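You operate a simulated robot arm through the tools that you are given. There is no shell and no other tool. Be economical: measure what you need, move in short steps, check, and stop when the job is done.

Carry out the task below with a simulated robot arm. There is one attempt and no reset: what you move stays moved.

TASK
Shut the grey bench drawer.

It is judged by the outcome, as a careful person would: the job done as asked, and still so three seconds after it is handed in. It fails if anything else is knocked over, pushed out of place, dropped, spilled or broken.

THE ROBOT
A 6-joint arm with a two-finger parallel gripper, fixed in place. Base frame: the origin is at the foot of the arm, x ahead of it, y to its left, z up. Readings come in m, degrees, newtons and seconds.
With the tool pointing down near the work surface it reaches from about 0.22 to 0.62 m from the base axis. Its first joint turns from -66.0 to 66.0 degrees. Payload 2.7 kg.
Tool frame: the origin (TCP) lies between the finger pads and is the grasp point; the fingertips stand 0.023 m ahead of it; z points along the fingers, y is the line along which they close. Largest opening 0.094 m; finger width 0.038, thickness 0.01; the body of the gripper, 0.054 by 0.096 m, starts 0.039 m behind the TCP.
Orientation is that of the tool frame in the base frame, as a unit quaternion [w, x, y, z]. With the fingers straight down and closing along the base's y, the tool's x points along the base's -x, its y along +y and its z along -z.

THE INTERFACE
- The arm moves only by the tool servo_tool. Its argument "moves" is text: rows parted by semicolons, each of 7 numbers parted by spaces: the shift along the base's x, y, z in m, then the turn, a rotation vector about the base's x, y, z in degrees, then the closure, from 0 (fully open) to 1 (shut). In form: dx dy dz ax ay az jaw; .... A call has 1 to 12 rows; each row shifts and turns the commanded pose from where the row before left it. Rows are played at 5 a second. More than 0.05 m and 8.6 degrees between two rows, or a gripper value outside its range, and nothing of the call is played. Where a pose cannot be reached the arm comes as near as it can. A force on the tool above 40 N (or 10 N above the force at the start of the call, whichever is more), or a blocked arm, ends the call early, and 0.2 s more pass. Each finger travels about 0.045 m/s and halts on what it meets, pressing with about 34 N; the grip force reading is that of the motor and also rises with nothing between the fingers. The clock runs only during rows and for 0.2 s after the last one: add rows that do not move to give the fingers time. It gives the time, the measured TCP pose, the force on the tool (base axes), the opening and the grip force at its end, in the units of the frame above (readings bear some noise).
- Cameras (640 x 400 px; columns grow to the right, rows downward): "scene" is fixed at [0.0783, -0.4456, 1.3932]; the picture's right is [0.75, -0.66, 0.00], its down [-0.50, -0.57, -0.65] and it looks along [0.43, 0.49, -0.76] (base axes); focal length 337 px, centre (320, 200). "wrist" rides on the gripper at [-0.039, 0, -0.044] in the tool frame; the picture's right is [0.00, -1.00, 0.00], its down [0.97, 0.00, -0.24] and it looks along [0.24, 0.00, 0.97] (tool axes); focal length 218 px, centre (320, 200).
- grab_frame(camera): a new picture of that camera. The clock stands still meanwhile.
- locate(camera, pixels): for up to 12 pixels [column, row] of the newest picture of that camera ("zoom" is the newest enlarged one), the place [x, y, z] in the base frame of the surface seen there, good to about 0.003 m, but the place of the scene camera against the robot may be out by one fixed shift of up to 0.018 m in any direction. The clock stands still meanwhile.
- close_up(camera, box): a new picture of the part [left, top, right, bottom] of that camera's present view, enlarged. The clock stands still meanwhile.
- job_done(): hands the job in; it is judged then, once.

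Go step by step. Measure first, check grasps and placings, and put right what went wrong. The budget is 60 turns and 30 pictures, counting those below and the enlarged ones. Unless the task says otherwise, let go and move clear before handing in, and close with one line.

The tools are called after "Emit:" by a JSON object that holds its "op" and its "data". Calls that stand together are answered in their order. servo_tool: Moves the arm, as the interface text tells. Its arguments: {"type":"object","properties":{"moves":{"type":"string"}},"required":["moves"]} The other tools are called the same way: grab_frame (camera) takes a picture; locate (camera, pixels) gives the place of the surface under pixels of a picture; close_up (camera, box) takes an enlarged picture of a part of a camera's view; job_done () hands the job in.

At the start:

```text
time_s: 0.0
tool_pos: [0.3139, -0.1054, 0.9965]
orientation: [0.0, 0.0, 1.0, 0.0]
wrist_force: [0.4, -0.2, 0.4]
gripper_width: 0.0939
grasp_force: 0.1
```

scene: 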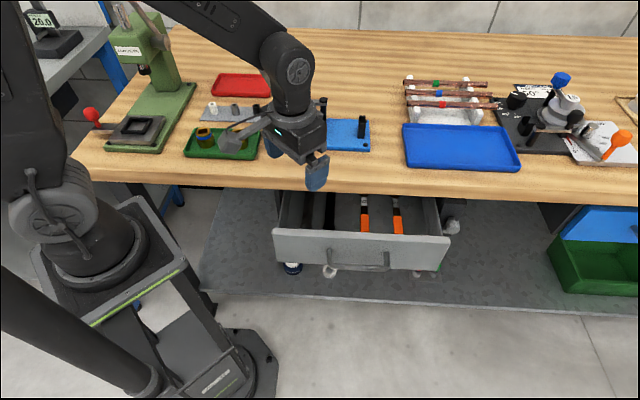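
wrist: 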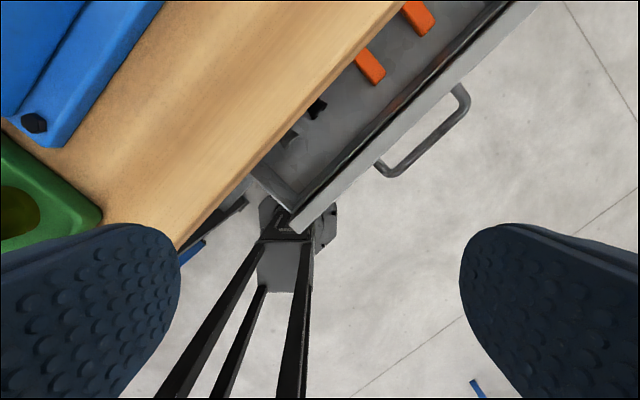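

The scene shows the grey drawer open, with its front from about (275,235) to (450,245) and the handle near (360,265). I'll measure the drawer front, the handle and the bench edge.

Emit:
{"op": "locate", "data": {"camera": "scene", "pixels": [[276, 233], [360, 237], [446, 240], [280, 250], [360, 252], [436, 262], [330, 262], [387, 264], [360, 268], [280, 184], [440, 198], [362, 215]]}}

Emit:
{"op": "locate", "data": {"camera": "wrist", "pixels": [[305, 225], [500, 35], [380, 165], [465, 100], [420, 150], [250, 180], [360, 50], [300, 228]]}}

Emit:
{"op": "close_up", "data": {"camera": "scene", "box": [240, 160, 480, 310]}}

```text
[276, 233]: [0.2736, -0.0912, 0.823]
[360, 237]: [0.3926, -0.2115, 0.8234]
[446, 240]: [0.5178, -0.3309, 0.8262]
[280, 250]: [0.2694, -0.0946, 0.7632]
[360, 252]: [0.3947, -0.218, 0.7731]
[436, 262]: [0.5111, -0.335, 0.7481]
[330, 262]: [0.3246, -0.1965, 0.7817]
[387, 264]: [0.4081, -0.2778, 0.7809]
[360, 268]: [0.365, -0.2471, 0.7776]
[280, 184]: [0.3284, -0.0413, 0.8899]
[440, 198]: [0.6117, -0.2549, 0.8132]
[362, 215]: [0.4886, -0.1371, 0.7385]
```

```text
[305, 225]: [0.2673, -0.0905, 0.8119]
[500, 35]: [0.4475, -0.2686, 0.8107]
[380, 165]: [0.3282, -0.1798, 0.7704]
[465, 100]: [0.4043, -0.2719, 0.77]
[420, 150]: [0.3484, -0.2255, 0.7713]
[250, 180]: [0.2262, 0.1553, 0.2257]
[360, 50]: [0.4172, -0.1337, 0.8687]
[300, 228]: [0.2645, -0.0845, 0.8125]
```

```text
2.67 times, centred on (360, 235) of scene
```

zoom: 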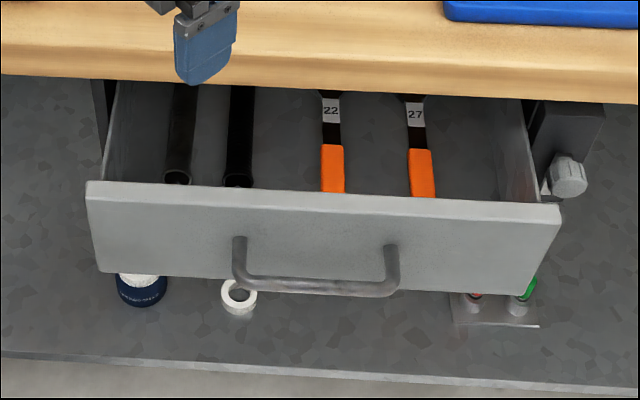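

The wrist camera, which is true to the robot, puts the drawer's top edge at z≈0.812. The front runs at 45°, so the push direction is (+0.71,+0.71). Next I'll check the cabinet behind it, the knob on the right (zoom 567,178) and the bench edge, to see what the front closes against and whether anything is in the way.

Emit:
{"op": "locate", "data": {"camera": "zoom", "pixels": [[567, 178], [545, 185], [560, 120], [535, 110], [100, 110], [95, 90], [300, 86], [560, 102], [530, 180], [108, 170], [415, 190], [180, 175]]}}

Emit:
{"op": "close_up", "data": {"camera": "scene", "box": [400, 180, 500, 245]}}

```text
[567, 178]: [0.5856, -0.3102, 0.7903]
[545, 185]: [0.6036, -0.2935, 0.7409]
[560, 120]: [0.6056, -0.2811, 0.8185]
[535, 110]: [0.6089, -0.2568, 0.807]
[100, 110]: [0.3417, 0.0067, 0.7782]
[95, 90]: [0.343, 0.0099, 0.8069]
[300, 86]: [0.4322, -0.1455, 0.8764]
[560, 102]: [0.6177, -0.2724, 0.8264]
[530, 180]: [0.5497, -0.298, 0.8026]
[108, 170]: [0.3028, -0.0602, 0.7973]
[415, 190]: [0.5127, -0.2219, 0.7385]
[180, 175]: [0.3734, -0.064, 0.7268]
```

```text
6.15 times, centred on (450, 212) of scene
```

zoom: 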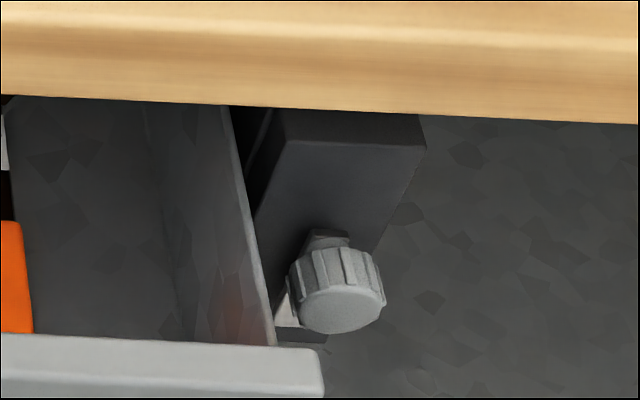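

The cabinet post on the right carries a knob. I need to know whether the drawer front would hit it, so I'll measure the knob's edges and the front's right end.

Emit:
{"op": "locate", "data": {"camera": "zoom", "pixels": [[296, 285], [305, 300], [340, 312], [375, 290], [286, 312], [317, 358], [320, 385], [280, 180], [400, 160], [268, 320], [235, 140], [300, 336]]}}

Emit:
{"op": "close_up", "data": {"camera": "scene", "box": [425, 205, 475, 240]}}

```text
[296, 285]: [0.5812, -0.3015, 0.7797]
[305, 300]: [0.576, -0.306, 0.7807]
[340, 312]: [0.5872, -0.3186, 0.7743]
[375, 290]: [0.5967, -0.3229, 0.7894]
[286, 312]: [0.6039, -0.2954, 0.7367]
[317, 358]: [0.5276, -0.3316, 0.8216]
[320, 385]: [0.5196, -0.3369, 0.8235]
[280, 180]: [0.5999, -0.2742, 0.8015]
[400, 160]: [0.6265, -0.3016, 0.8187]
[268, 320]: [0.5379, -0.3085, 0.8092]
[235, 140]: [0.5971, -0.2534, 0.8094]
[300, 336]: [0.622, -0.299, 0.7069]
```

```text
11.43 times, centred on (450, 222) of scene
```

zoom: 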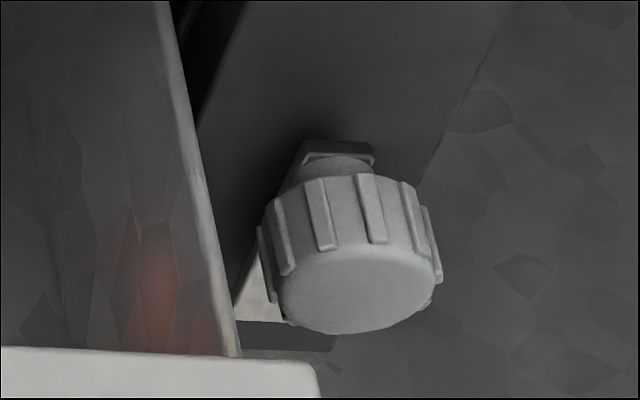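

The front's right end is at s≈0.606 along the front and the knob starts at s≈0.624, so the front should clear it and slide in between the posts. I'll push on the handle bar (s≈0.42, z≈0.77) with closed, forward-tilted fingers so the gripper body stays out from under the bench edge. First I'll move back from the bench while yawing 45° and closing.

Emit:
{"op": "servo_tool", "data": {"moves": "0 -0.03 0 0 0 7.5 1; 0 -0.03 0 0 0 7.5 1; 0 -0.03 0 0 0 7.5 1; 0 -0.03 0 0 0 7.5 1; 0 -0.03 0 0 0 7.5 1; 0 -0.03 0 0 0 7.5 1; 0 0 0 0 0 0 1; 0 0 0 0 0 0 1"}}

```text
time_s: 1.8
tool_pos: [0.3136, -0.2849, 0.9939]
orientation: [0.0, -0.382, 0.924, 0.0]
wrist_force: [-0.4, 0.8, 0.0]
gripper_width: 0.0002
grasp_force: 34.3
```

The yaw is right, with tool x pointing away from the bench and the fingers closed. Next I'll tilt the fingers about 45° toward the drawer.

Emit:
{"op": "servo_tool", "data": {"moves": "0 0 0 5.3 -5.3 0 1; 0 0 0 5.3 -5.3 0 1; 0 0 0 5.3 -5.3 0 1; 0 0 0 5.3 -5.3 0 1; 0 0 0 5.3 -5.3 0 1; 0 0 0 5.3 -5.3 0 1; 0 0 0 0 0 0 1"}}

Emit:
{"op": "grab_frame", "data": {"camera": "wrist"}}

Emit:
{"op": "grab_frame", "data": {"camera": "scene"}}

```text
time_s: 3.4
tool_pos: [0.3136, -0.2856, 0.9953]
orientation: [0.354, -0.354, 0.853, 0.146]
wrist_force: [-0.5, -0.5, -0.2]
gripper_width: 0.0001
grasp_force: 33.9
```

```text
24 pictures are left
```

wrist: 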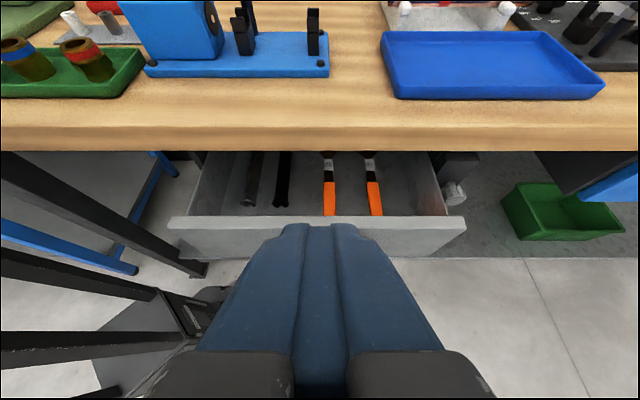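

```text
23 pictures are left
```

scene: 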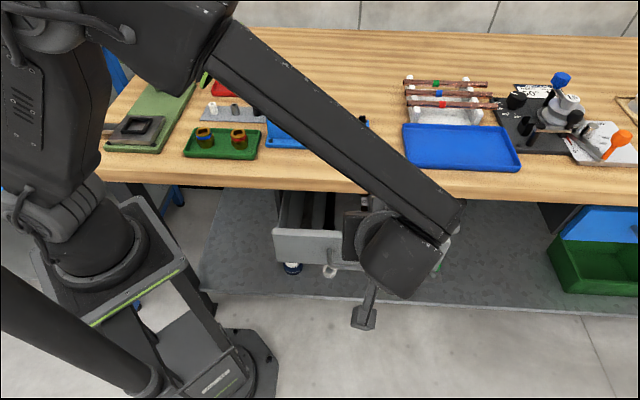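

The handle bar is at n≈0.087, z≈0.77 and the TCP is at n≈0.02, s≈0.42, well outside it. I'll lower straight down so the bar meets the finger fronts near the TCP.

Emit:
{"op": "servo_tool", "data": {"moves": "0 0 -0.045 0 0 0 1; 0 0 -0.045 0 0 0 1; 0 0 -0.045 0 0 0 1; 0 0 -0.045 0 0 0 1; 0 0 -0.045 0 0 0 1; 0 0 -0.016 0 0 0 1; 0 0 0 0 0 0 1"}}

Emit:
{"op": "grab_frame", "data": {"camera": "wrist"}}

Emit:
{"op": "grab_frame", "data": {"camera": "scene"}}

```text
time_s: 5.0
tool_pos: [0.3126, -0.2841, 0.7544]
orientation: [0.354, -0.354, 0.853, 0.147]
wrist_force: [-0.1, 0.0, -0.2]
gripper_width: 0.0001
grasp_force: 33.8
```

```text
22 pictures are left
```

wrist: 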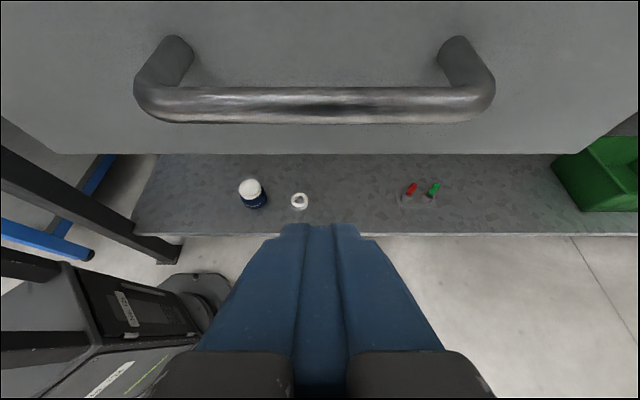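

```text
21 pictures are left
```

scene: 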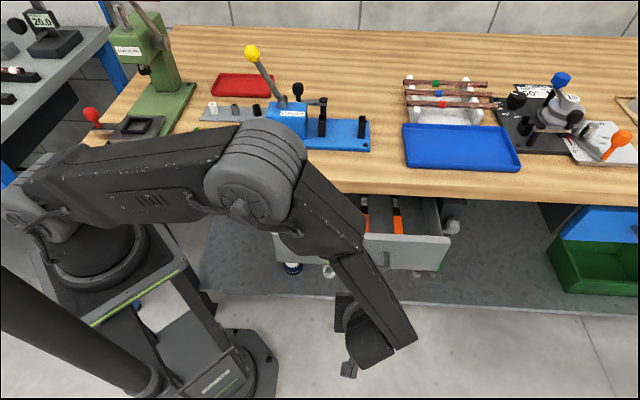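

The bar is straight ahead of the fingers at wrist rows 88–122. The elbow appears near the bench in the scene picture at (255,170), so I'll measure it, along with the bar and panel.

Emit:
{"op": "locate", "data": {"camera": "scene", "pixels": [[255, 170], [280, 135], [300, 165], [240, 130], [350, 215], [290, 235], [225, 180]]}}

Emit:
{"op": "locate", "data": {"camera": "wrist", "pixels": [[316, 92], [316, 105], [316, 118], [316, 50], [316, 140], [316, 152], [180, 45], [60, 140], [600, 140]]}}

```text
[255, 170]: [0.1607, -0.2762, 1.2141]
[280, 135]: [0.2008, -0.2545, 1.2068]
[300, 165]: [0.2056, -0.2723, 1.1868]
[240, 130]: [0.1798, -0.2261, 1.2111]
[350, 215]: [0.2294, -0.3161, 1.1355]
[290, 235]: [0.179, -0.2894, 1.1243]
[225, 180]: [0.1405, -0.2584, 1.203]
```

```text
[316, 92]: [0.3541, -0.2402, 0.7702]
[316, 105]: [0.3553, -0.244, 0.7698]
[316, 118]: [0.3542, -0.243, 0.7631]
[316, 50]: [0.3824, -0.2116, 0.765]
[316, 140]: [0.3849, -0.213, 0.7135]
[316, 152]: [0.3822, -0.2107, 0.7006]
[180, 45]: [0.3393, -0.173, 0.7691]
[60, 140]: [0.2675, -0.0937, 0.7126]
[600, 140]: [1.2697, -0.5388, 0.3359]
```

The elbow is high at z≈1.2 and clear. The bar's outer face is at n≈0.079 and the panel at n≈0.121. I'll drop 8 mm and ease forward to contact and a little beyond.

Emit:
{"op": "servo_tool", "data": {"moves": "0 0 -0.008 0 0 0 1; 0.008 0.008 0 0 0 0 1; 0.008 0.008 0 0 0 0 1; 0.006 0.006 0 0 0 0 1; 0.005 0.005 0 0 0 0 1; 0.005 0.005 0 0 0 0 1; 0.005 0.005 0 0 0 0 1; 0.005 0.005 0 0 0 0 1; 0 0 0 0 0 0 1"}}

Emit:
{"op": "grab_frame", "data": {"camera": "wrist"}}

```text
time_s: 7.0
tool_pos: [0.3556, -0.2433, 0.7461]
orientation: [0.354, -0.354, 0.853, 0.147]
wrist_force: [-0.9, 0.0, -1.7]
gripper_width: 0.0
grasp_force: 34.1
```

```text
20 pictures are left
```

wrist: 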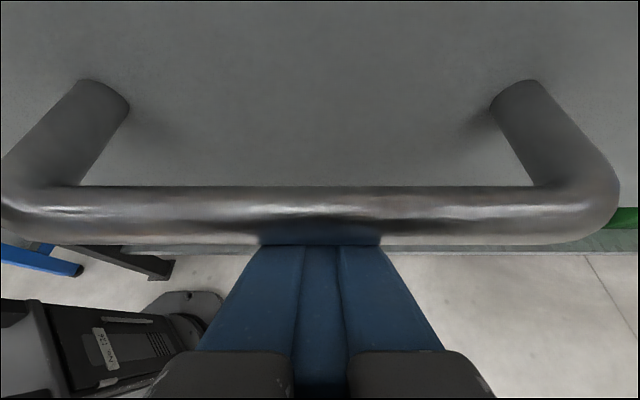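

The fingers are behind the bar and touching it, with only a light force. I'll keep pushing in 8 mm steps.

Emit:
{"op": "servo_tool", "data": {"moves": "0.0055 0.0055 0 0 0 0 1; 0.0055 0.0055 0 0 0 0 1; 0.0055 0.0055 0 0 0 0 1; 0.0055 0.0055 0 0 0 0 1; 0.0055 0.0055 0 0 0 0 1; 0.0055 0.0055 0 0 0 0 1; 0 0 0 0 0 0 1"}}

Emit:
{"op": "grab_frame", "data": {"camera": "scene"}}

Emit:
{"op": "grab_frame", "data": {"camera": "wrist"}}

```text
time_s: 8.6
tool_pos: [0.3903, -0.2099, 0.7474]
orientation: [0.354, -0.353, 0.854, 0.146]
wrist_force: [-0.9, -1.0, -0.3]
gripper_width: 0.0
grasp_force: 33.8
```

```text
19 pictures are left
```

scene: 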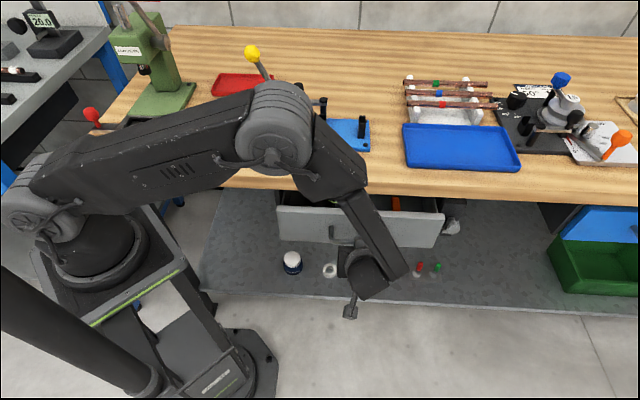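

```text
18 pictures are left
```

wrist: 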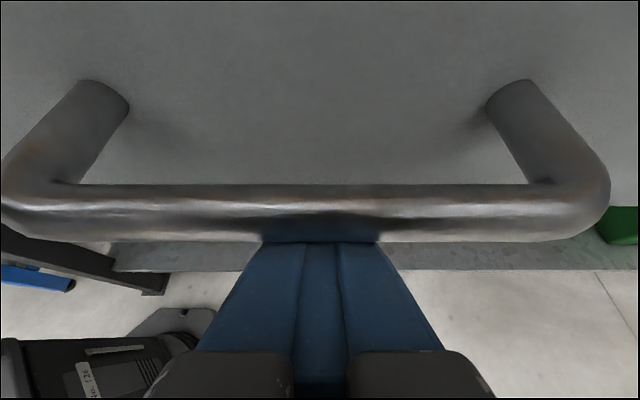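

The drawer is sliding freely with almost no force. I'll check the clearance to the knob before going on.

Emit:
{"op": "close_up", "data": {"camera": "scene", "box": [400, 185, 480, 240]}}

Emit:
{"op": "locate", "data": {"camera": "wrist", "pixels": [[316, 200], [316, 100], [200, 100]]}}

```text
7.27 times, centred on (440, 212) of scene
```

zoom: 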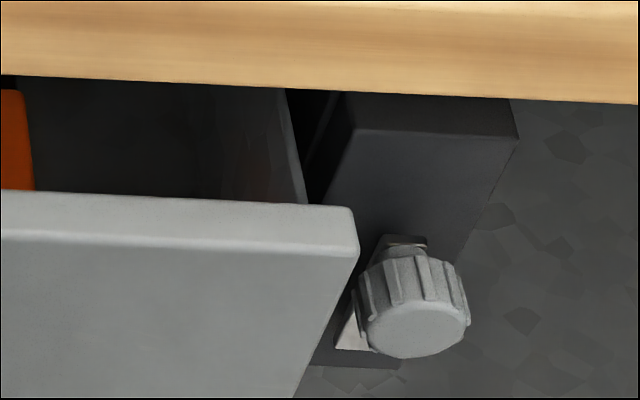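

```text
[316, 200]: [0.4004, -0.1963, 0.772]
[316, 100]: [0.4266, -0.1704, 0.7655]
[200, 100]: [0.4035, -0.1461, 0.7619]
```

The panel is at n≈0.181 and passes clear of the knob, with roughly 4–6 cm left to go. I'll continue gently.

Emit:
{"op": "servo_tool", "data": {"moves": "0.005 0.005 0 0 0 0 1; 0.005 0.005 0 0 0 0 1; 0.005 0.005 0 0 0 0 1; 0.005 0.005 0 0 0 0 1; 0.004 0.004 0 0 0 0 1; 0.004 0.004 0 0 0 0 1; 0 0 0 0 0 0 1"}}

Emit:
{"op": "close_up", "data": {"camera": "scene", "box": [240, 160, 480, 310]}}

Emit:
{"op": "grab_frame", "data": {"camera": "wrist"}}

```text
time_s: 10.2
tool_pos: [0.4169, -0.1829, 0.7469]
orientation: [0.353, -0.354, 0.854, 0.146]
wrist_force: [-1.1, -0.1, 0.5]
gripper_width: 0.0
grasp_force: 33.6
```

```text
2.67 times, centred on (360, 235) of scene
```

zoom: 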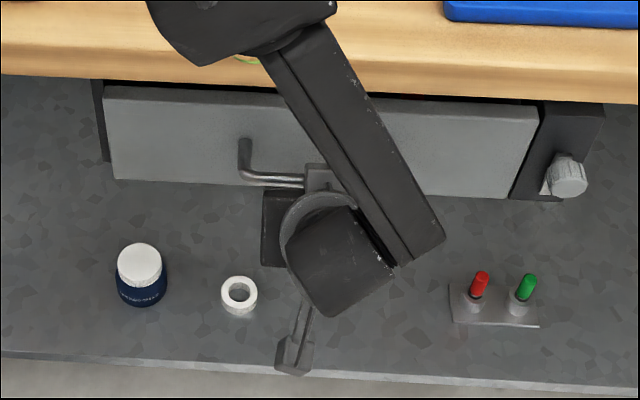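

```text
15 pictures are left
```

wrist: 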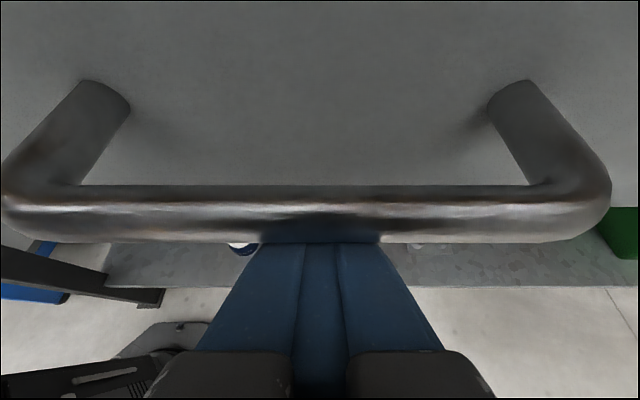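

The front is almost level with the posts and there is still no end-stop force. I'll go on in 3 mm steps until it meets the stop.

Emit:
{"op": "servo_tool", "data": {"moves": "0.002 0.002 0 0 0 0 1; 0.002 0.002 0 0 0 0 1; 0.002 0.002 0 0 0 0 1; 0.002 0.002 0 0 0 0 1; 0.002 0.002 0 0 0 0 1; 0 0 0 0 0 0 1"}}

Emit:
{"op": "close_up", "data": {"camera": "scene", "box": [240, 160, 480, 310]}}

```text
time_s: 11.4
tool_pos: [0.4232, -0.1775, 0.7433]
orientation: [0.35, -0.352, 0.856, 0.144]
wrist_force: [-1.5, -3.1, -2.5]
gripper_width: 0.0
grasp_force: 33.3
stopped in row 5: the force on the tool passed its limit (the readings are from after the stop); the commanded pose is now the measured one
```

```text
2.67 times, centred on (360, 235) of scene
```

zoom: 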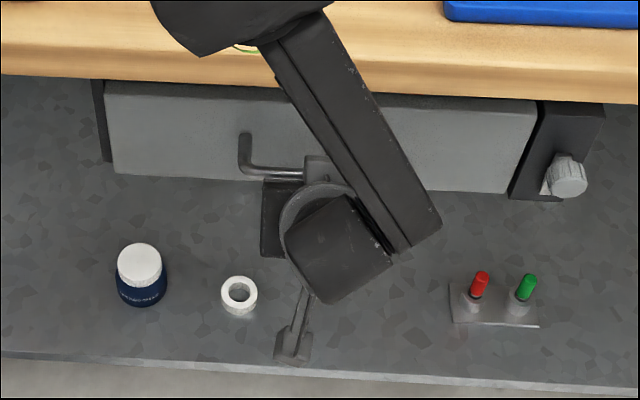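

The force limit tripped after about 8 mm. To tell whether that was the drawer's stop or the gripper against the bench, I'll compare the panel with the posts.

Emit:
{"op": "locate", "data": {"camera": "zoom", "pixels": [[130, 130], [130, 160], [200, 130], [460, 150], [510, 150], [545, 150], [570, 130], [102, 130], [102, 150], [480, 88], [530, 170], [300, 86]]}}

Emit:
{"op": "close_up", "data": {"camera": "scene", "box": [400, 180, 480, 240]}}

Emit:
{"op": "grab_frame", "data": {"camera": "wrist"}}

```text
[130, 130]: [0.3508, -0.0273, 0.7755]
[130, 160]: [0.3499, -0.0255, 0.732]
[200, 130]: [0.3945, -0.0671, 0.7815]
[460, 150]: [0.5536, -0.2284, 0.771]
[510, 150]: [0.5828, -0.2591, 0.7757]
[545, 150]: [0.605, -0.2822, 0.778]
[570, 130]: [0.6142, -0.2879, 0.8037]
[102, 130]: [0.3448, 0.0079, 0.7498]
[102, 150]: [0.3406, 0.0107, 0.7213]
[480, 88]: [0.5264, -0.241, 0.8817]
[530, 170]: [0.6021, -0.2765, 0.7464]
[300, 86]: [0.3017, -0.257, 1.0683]
```

```text
6.67 times, centred on (440, 210) of scene
```

zoom: 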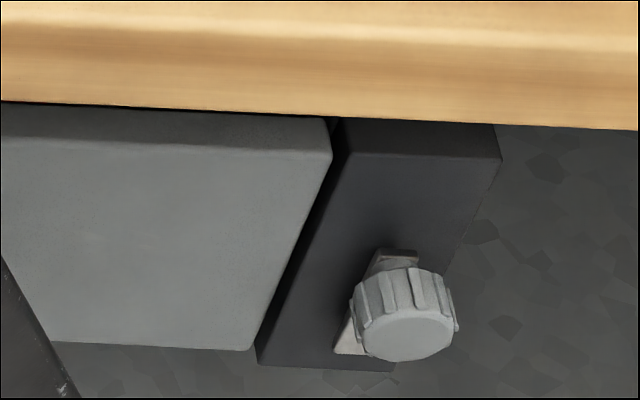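

```text
12 pictures are left
```

wrist: 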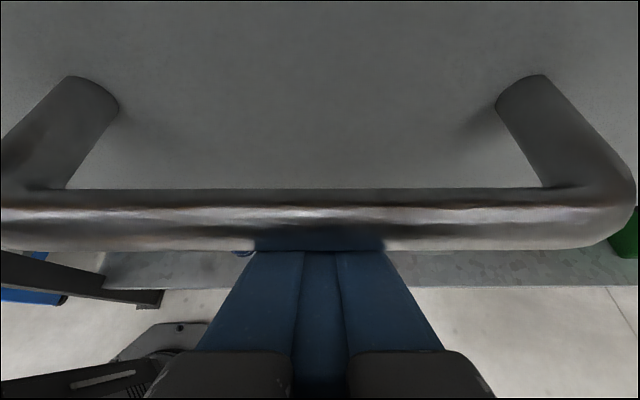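

The panel is at n≈0.229–0.231, flush with the right post's face at n≈0.228–0.231, and the gripper is about 3 cm short of the bench, so this looks like the drawer's own stop. I'll give one more short push to confirm it's fully home.

Emit:
{"op": "servo_tool", "data": {"moves": "0.002 0.002 0.001 0 0 0 1; 0.002 0.002 0 0 0 0 1; 0.002 0.002 0 0 0 0 1; 0.002 0.002 0 0 0 0 1; 0 0 0 0 0 0 1"}}

Emit:
{"op": "close_up", "data": {"camera": "scene", "box": [400, 180, 480, 240]}}

```text
time_s: 12.0
tool_pos: [0.4242, -0.1759, 0.7413]
orientation: [0.346, -0.35, 0.859, 0.142]
wrist_force: [-1.5, -3.3, -2.8]
gripper_width: 0.0003
grasp_force: 33.7
stopped in row 3: the force on the tool passed its limit (the readings are from after the stop); the commanded pose is now the measured one
```

```text
6.67 times, centred on (440, 210) of scene
```

zoom: 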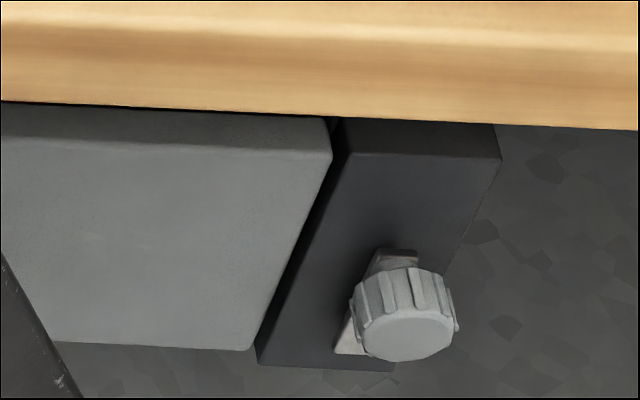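

The panel didn't move at all under more than 40 N, so it's at its stop. I'll back straight off and check that it doesn't spring out.

Emit:
{"op": "servo_tool", "data": {"moves": "-0.005 -0.005 0 0 0 0 1; -0.01 -0.01 0 0 0 0 1; -0.02 -0.02 0 0 0 0 1; -0.02 -0.02 0 0 0 0 1; -0.02 -0.02 0 0 0 0 1; -0.02 -0.02 0 0 0 0 1; 0 0 0.04 0 0 0 1; 0 0 0.04 0 0 0 1; 0 0 0.04 0 0 0 1; 0 0 0.04 0 0 0 1; 0 0 0 0 0 0 1; 0 0 0 0 0 0 1"}}

Emit:
{"op": "grab_frame", "data": {"camera": "scene"}}

Emit:
{"op": "grab_frame", "data": {"camera": "wrist"}}

Emit:
{"op": "close_up", "data": {"camera": "scene", "box": [240, 160, 480, 310]}}

```text
time_s: 14.6
tool_pos: [0.3281, -0.271, 0.9023]
orientation: [0.346, -0.352, 0.858, 0.143]
wrist_force: [0.3, -0.1, 0.2]
gripper_width: 0.0001
grasp_force: 34.1
```

```text
10 pictures are left
```

scene: 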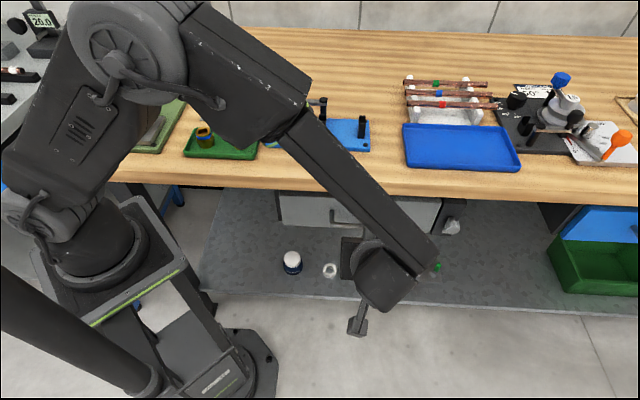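

```text
9 pictures are left
```

wrist: 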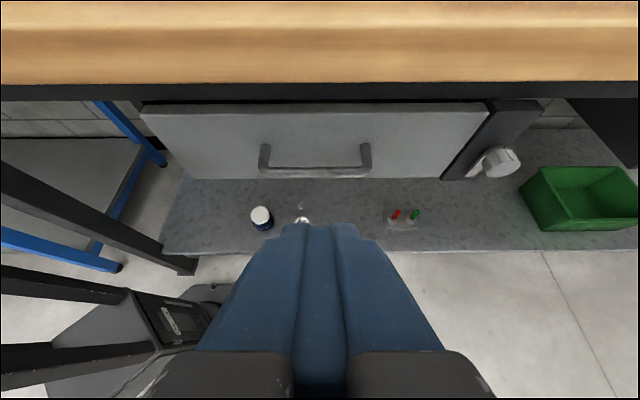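

```text
2.67 times, centred on (360, 235) of scene
```

zoom: 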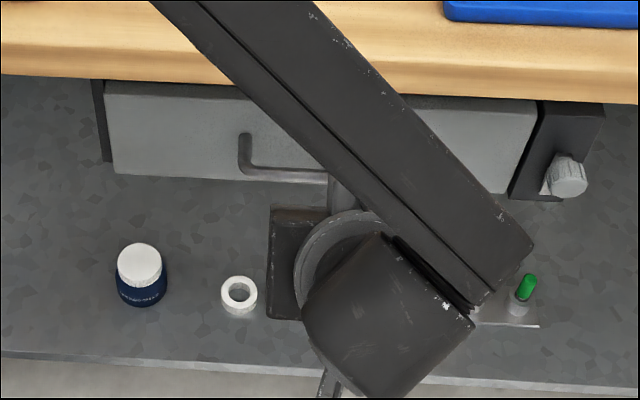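

The drawer stayed put after release. I'll do a final check of the panel against both posts from the wrist view.

Emit:
{"op": "locate", "data": {"camera": "wrist", "pixels": [[170, 140], [220, 150], [420, 150], [460, 140], [490, 140], [505, 130], [139, 104], [480, 105], [525, 115]]}}

Emit:
{"op": "close_up", "data": {"camera": "wrist", "box": [110, 80, 270, 180]}}

Emit:
{"op": "close_up", "data": {"camera": "wrist", "box": [400, 80, 560, 180]}}

```text
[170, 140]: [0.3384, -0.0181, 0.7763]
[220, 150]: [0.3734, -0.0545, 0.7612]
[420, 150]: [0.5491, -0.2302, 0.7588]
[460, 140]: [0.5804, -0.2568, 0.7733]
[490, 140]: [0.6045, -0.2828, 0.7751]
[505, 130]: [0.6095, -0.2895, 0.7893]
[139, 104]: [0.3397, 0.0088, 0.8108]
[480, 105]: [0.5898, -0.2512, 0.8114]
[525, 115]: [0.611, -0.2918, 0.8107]
```

```text
4.00 times, centred on (190, 130) of wrist
```

zoom: 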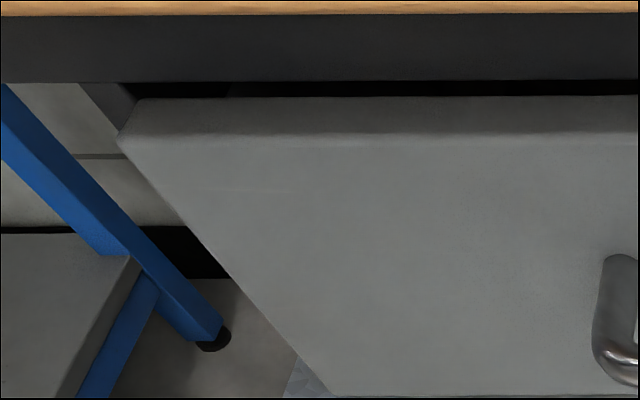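

```text
4.00 times, centred on (480, 130) of wrist
```

zoom: 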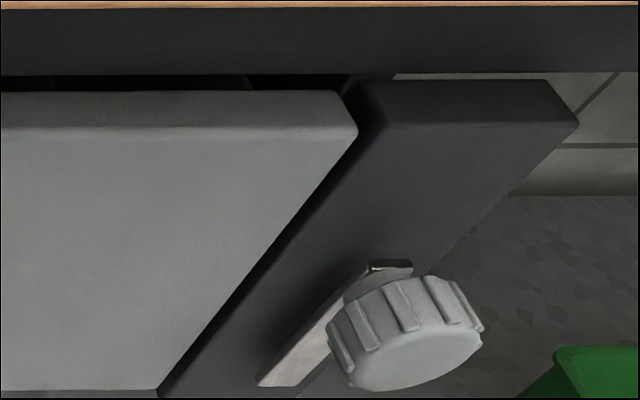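

The drawer front (n≈0.226) is flush with the right post (n≈0.227). On the left its back sits against the cabinet edge. It held after release, nothing else was disturbed and the arm is clear, so I'm handing in.

Emit:
{"op": "job_done", "data": {}}

```text
The job is handed in.
```

The grey bench drawer is shut against its stop, with its front flush with the right-hand post; it stayed shut after I let go, and nothing else was moved.
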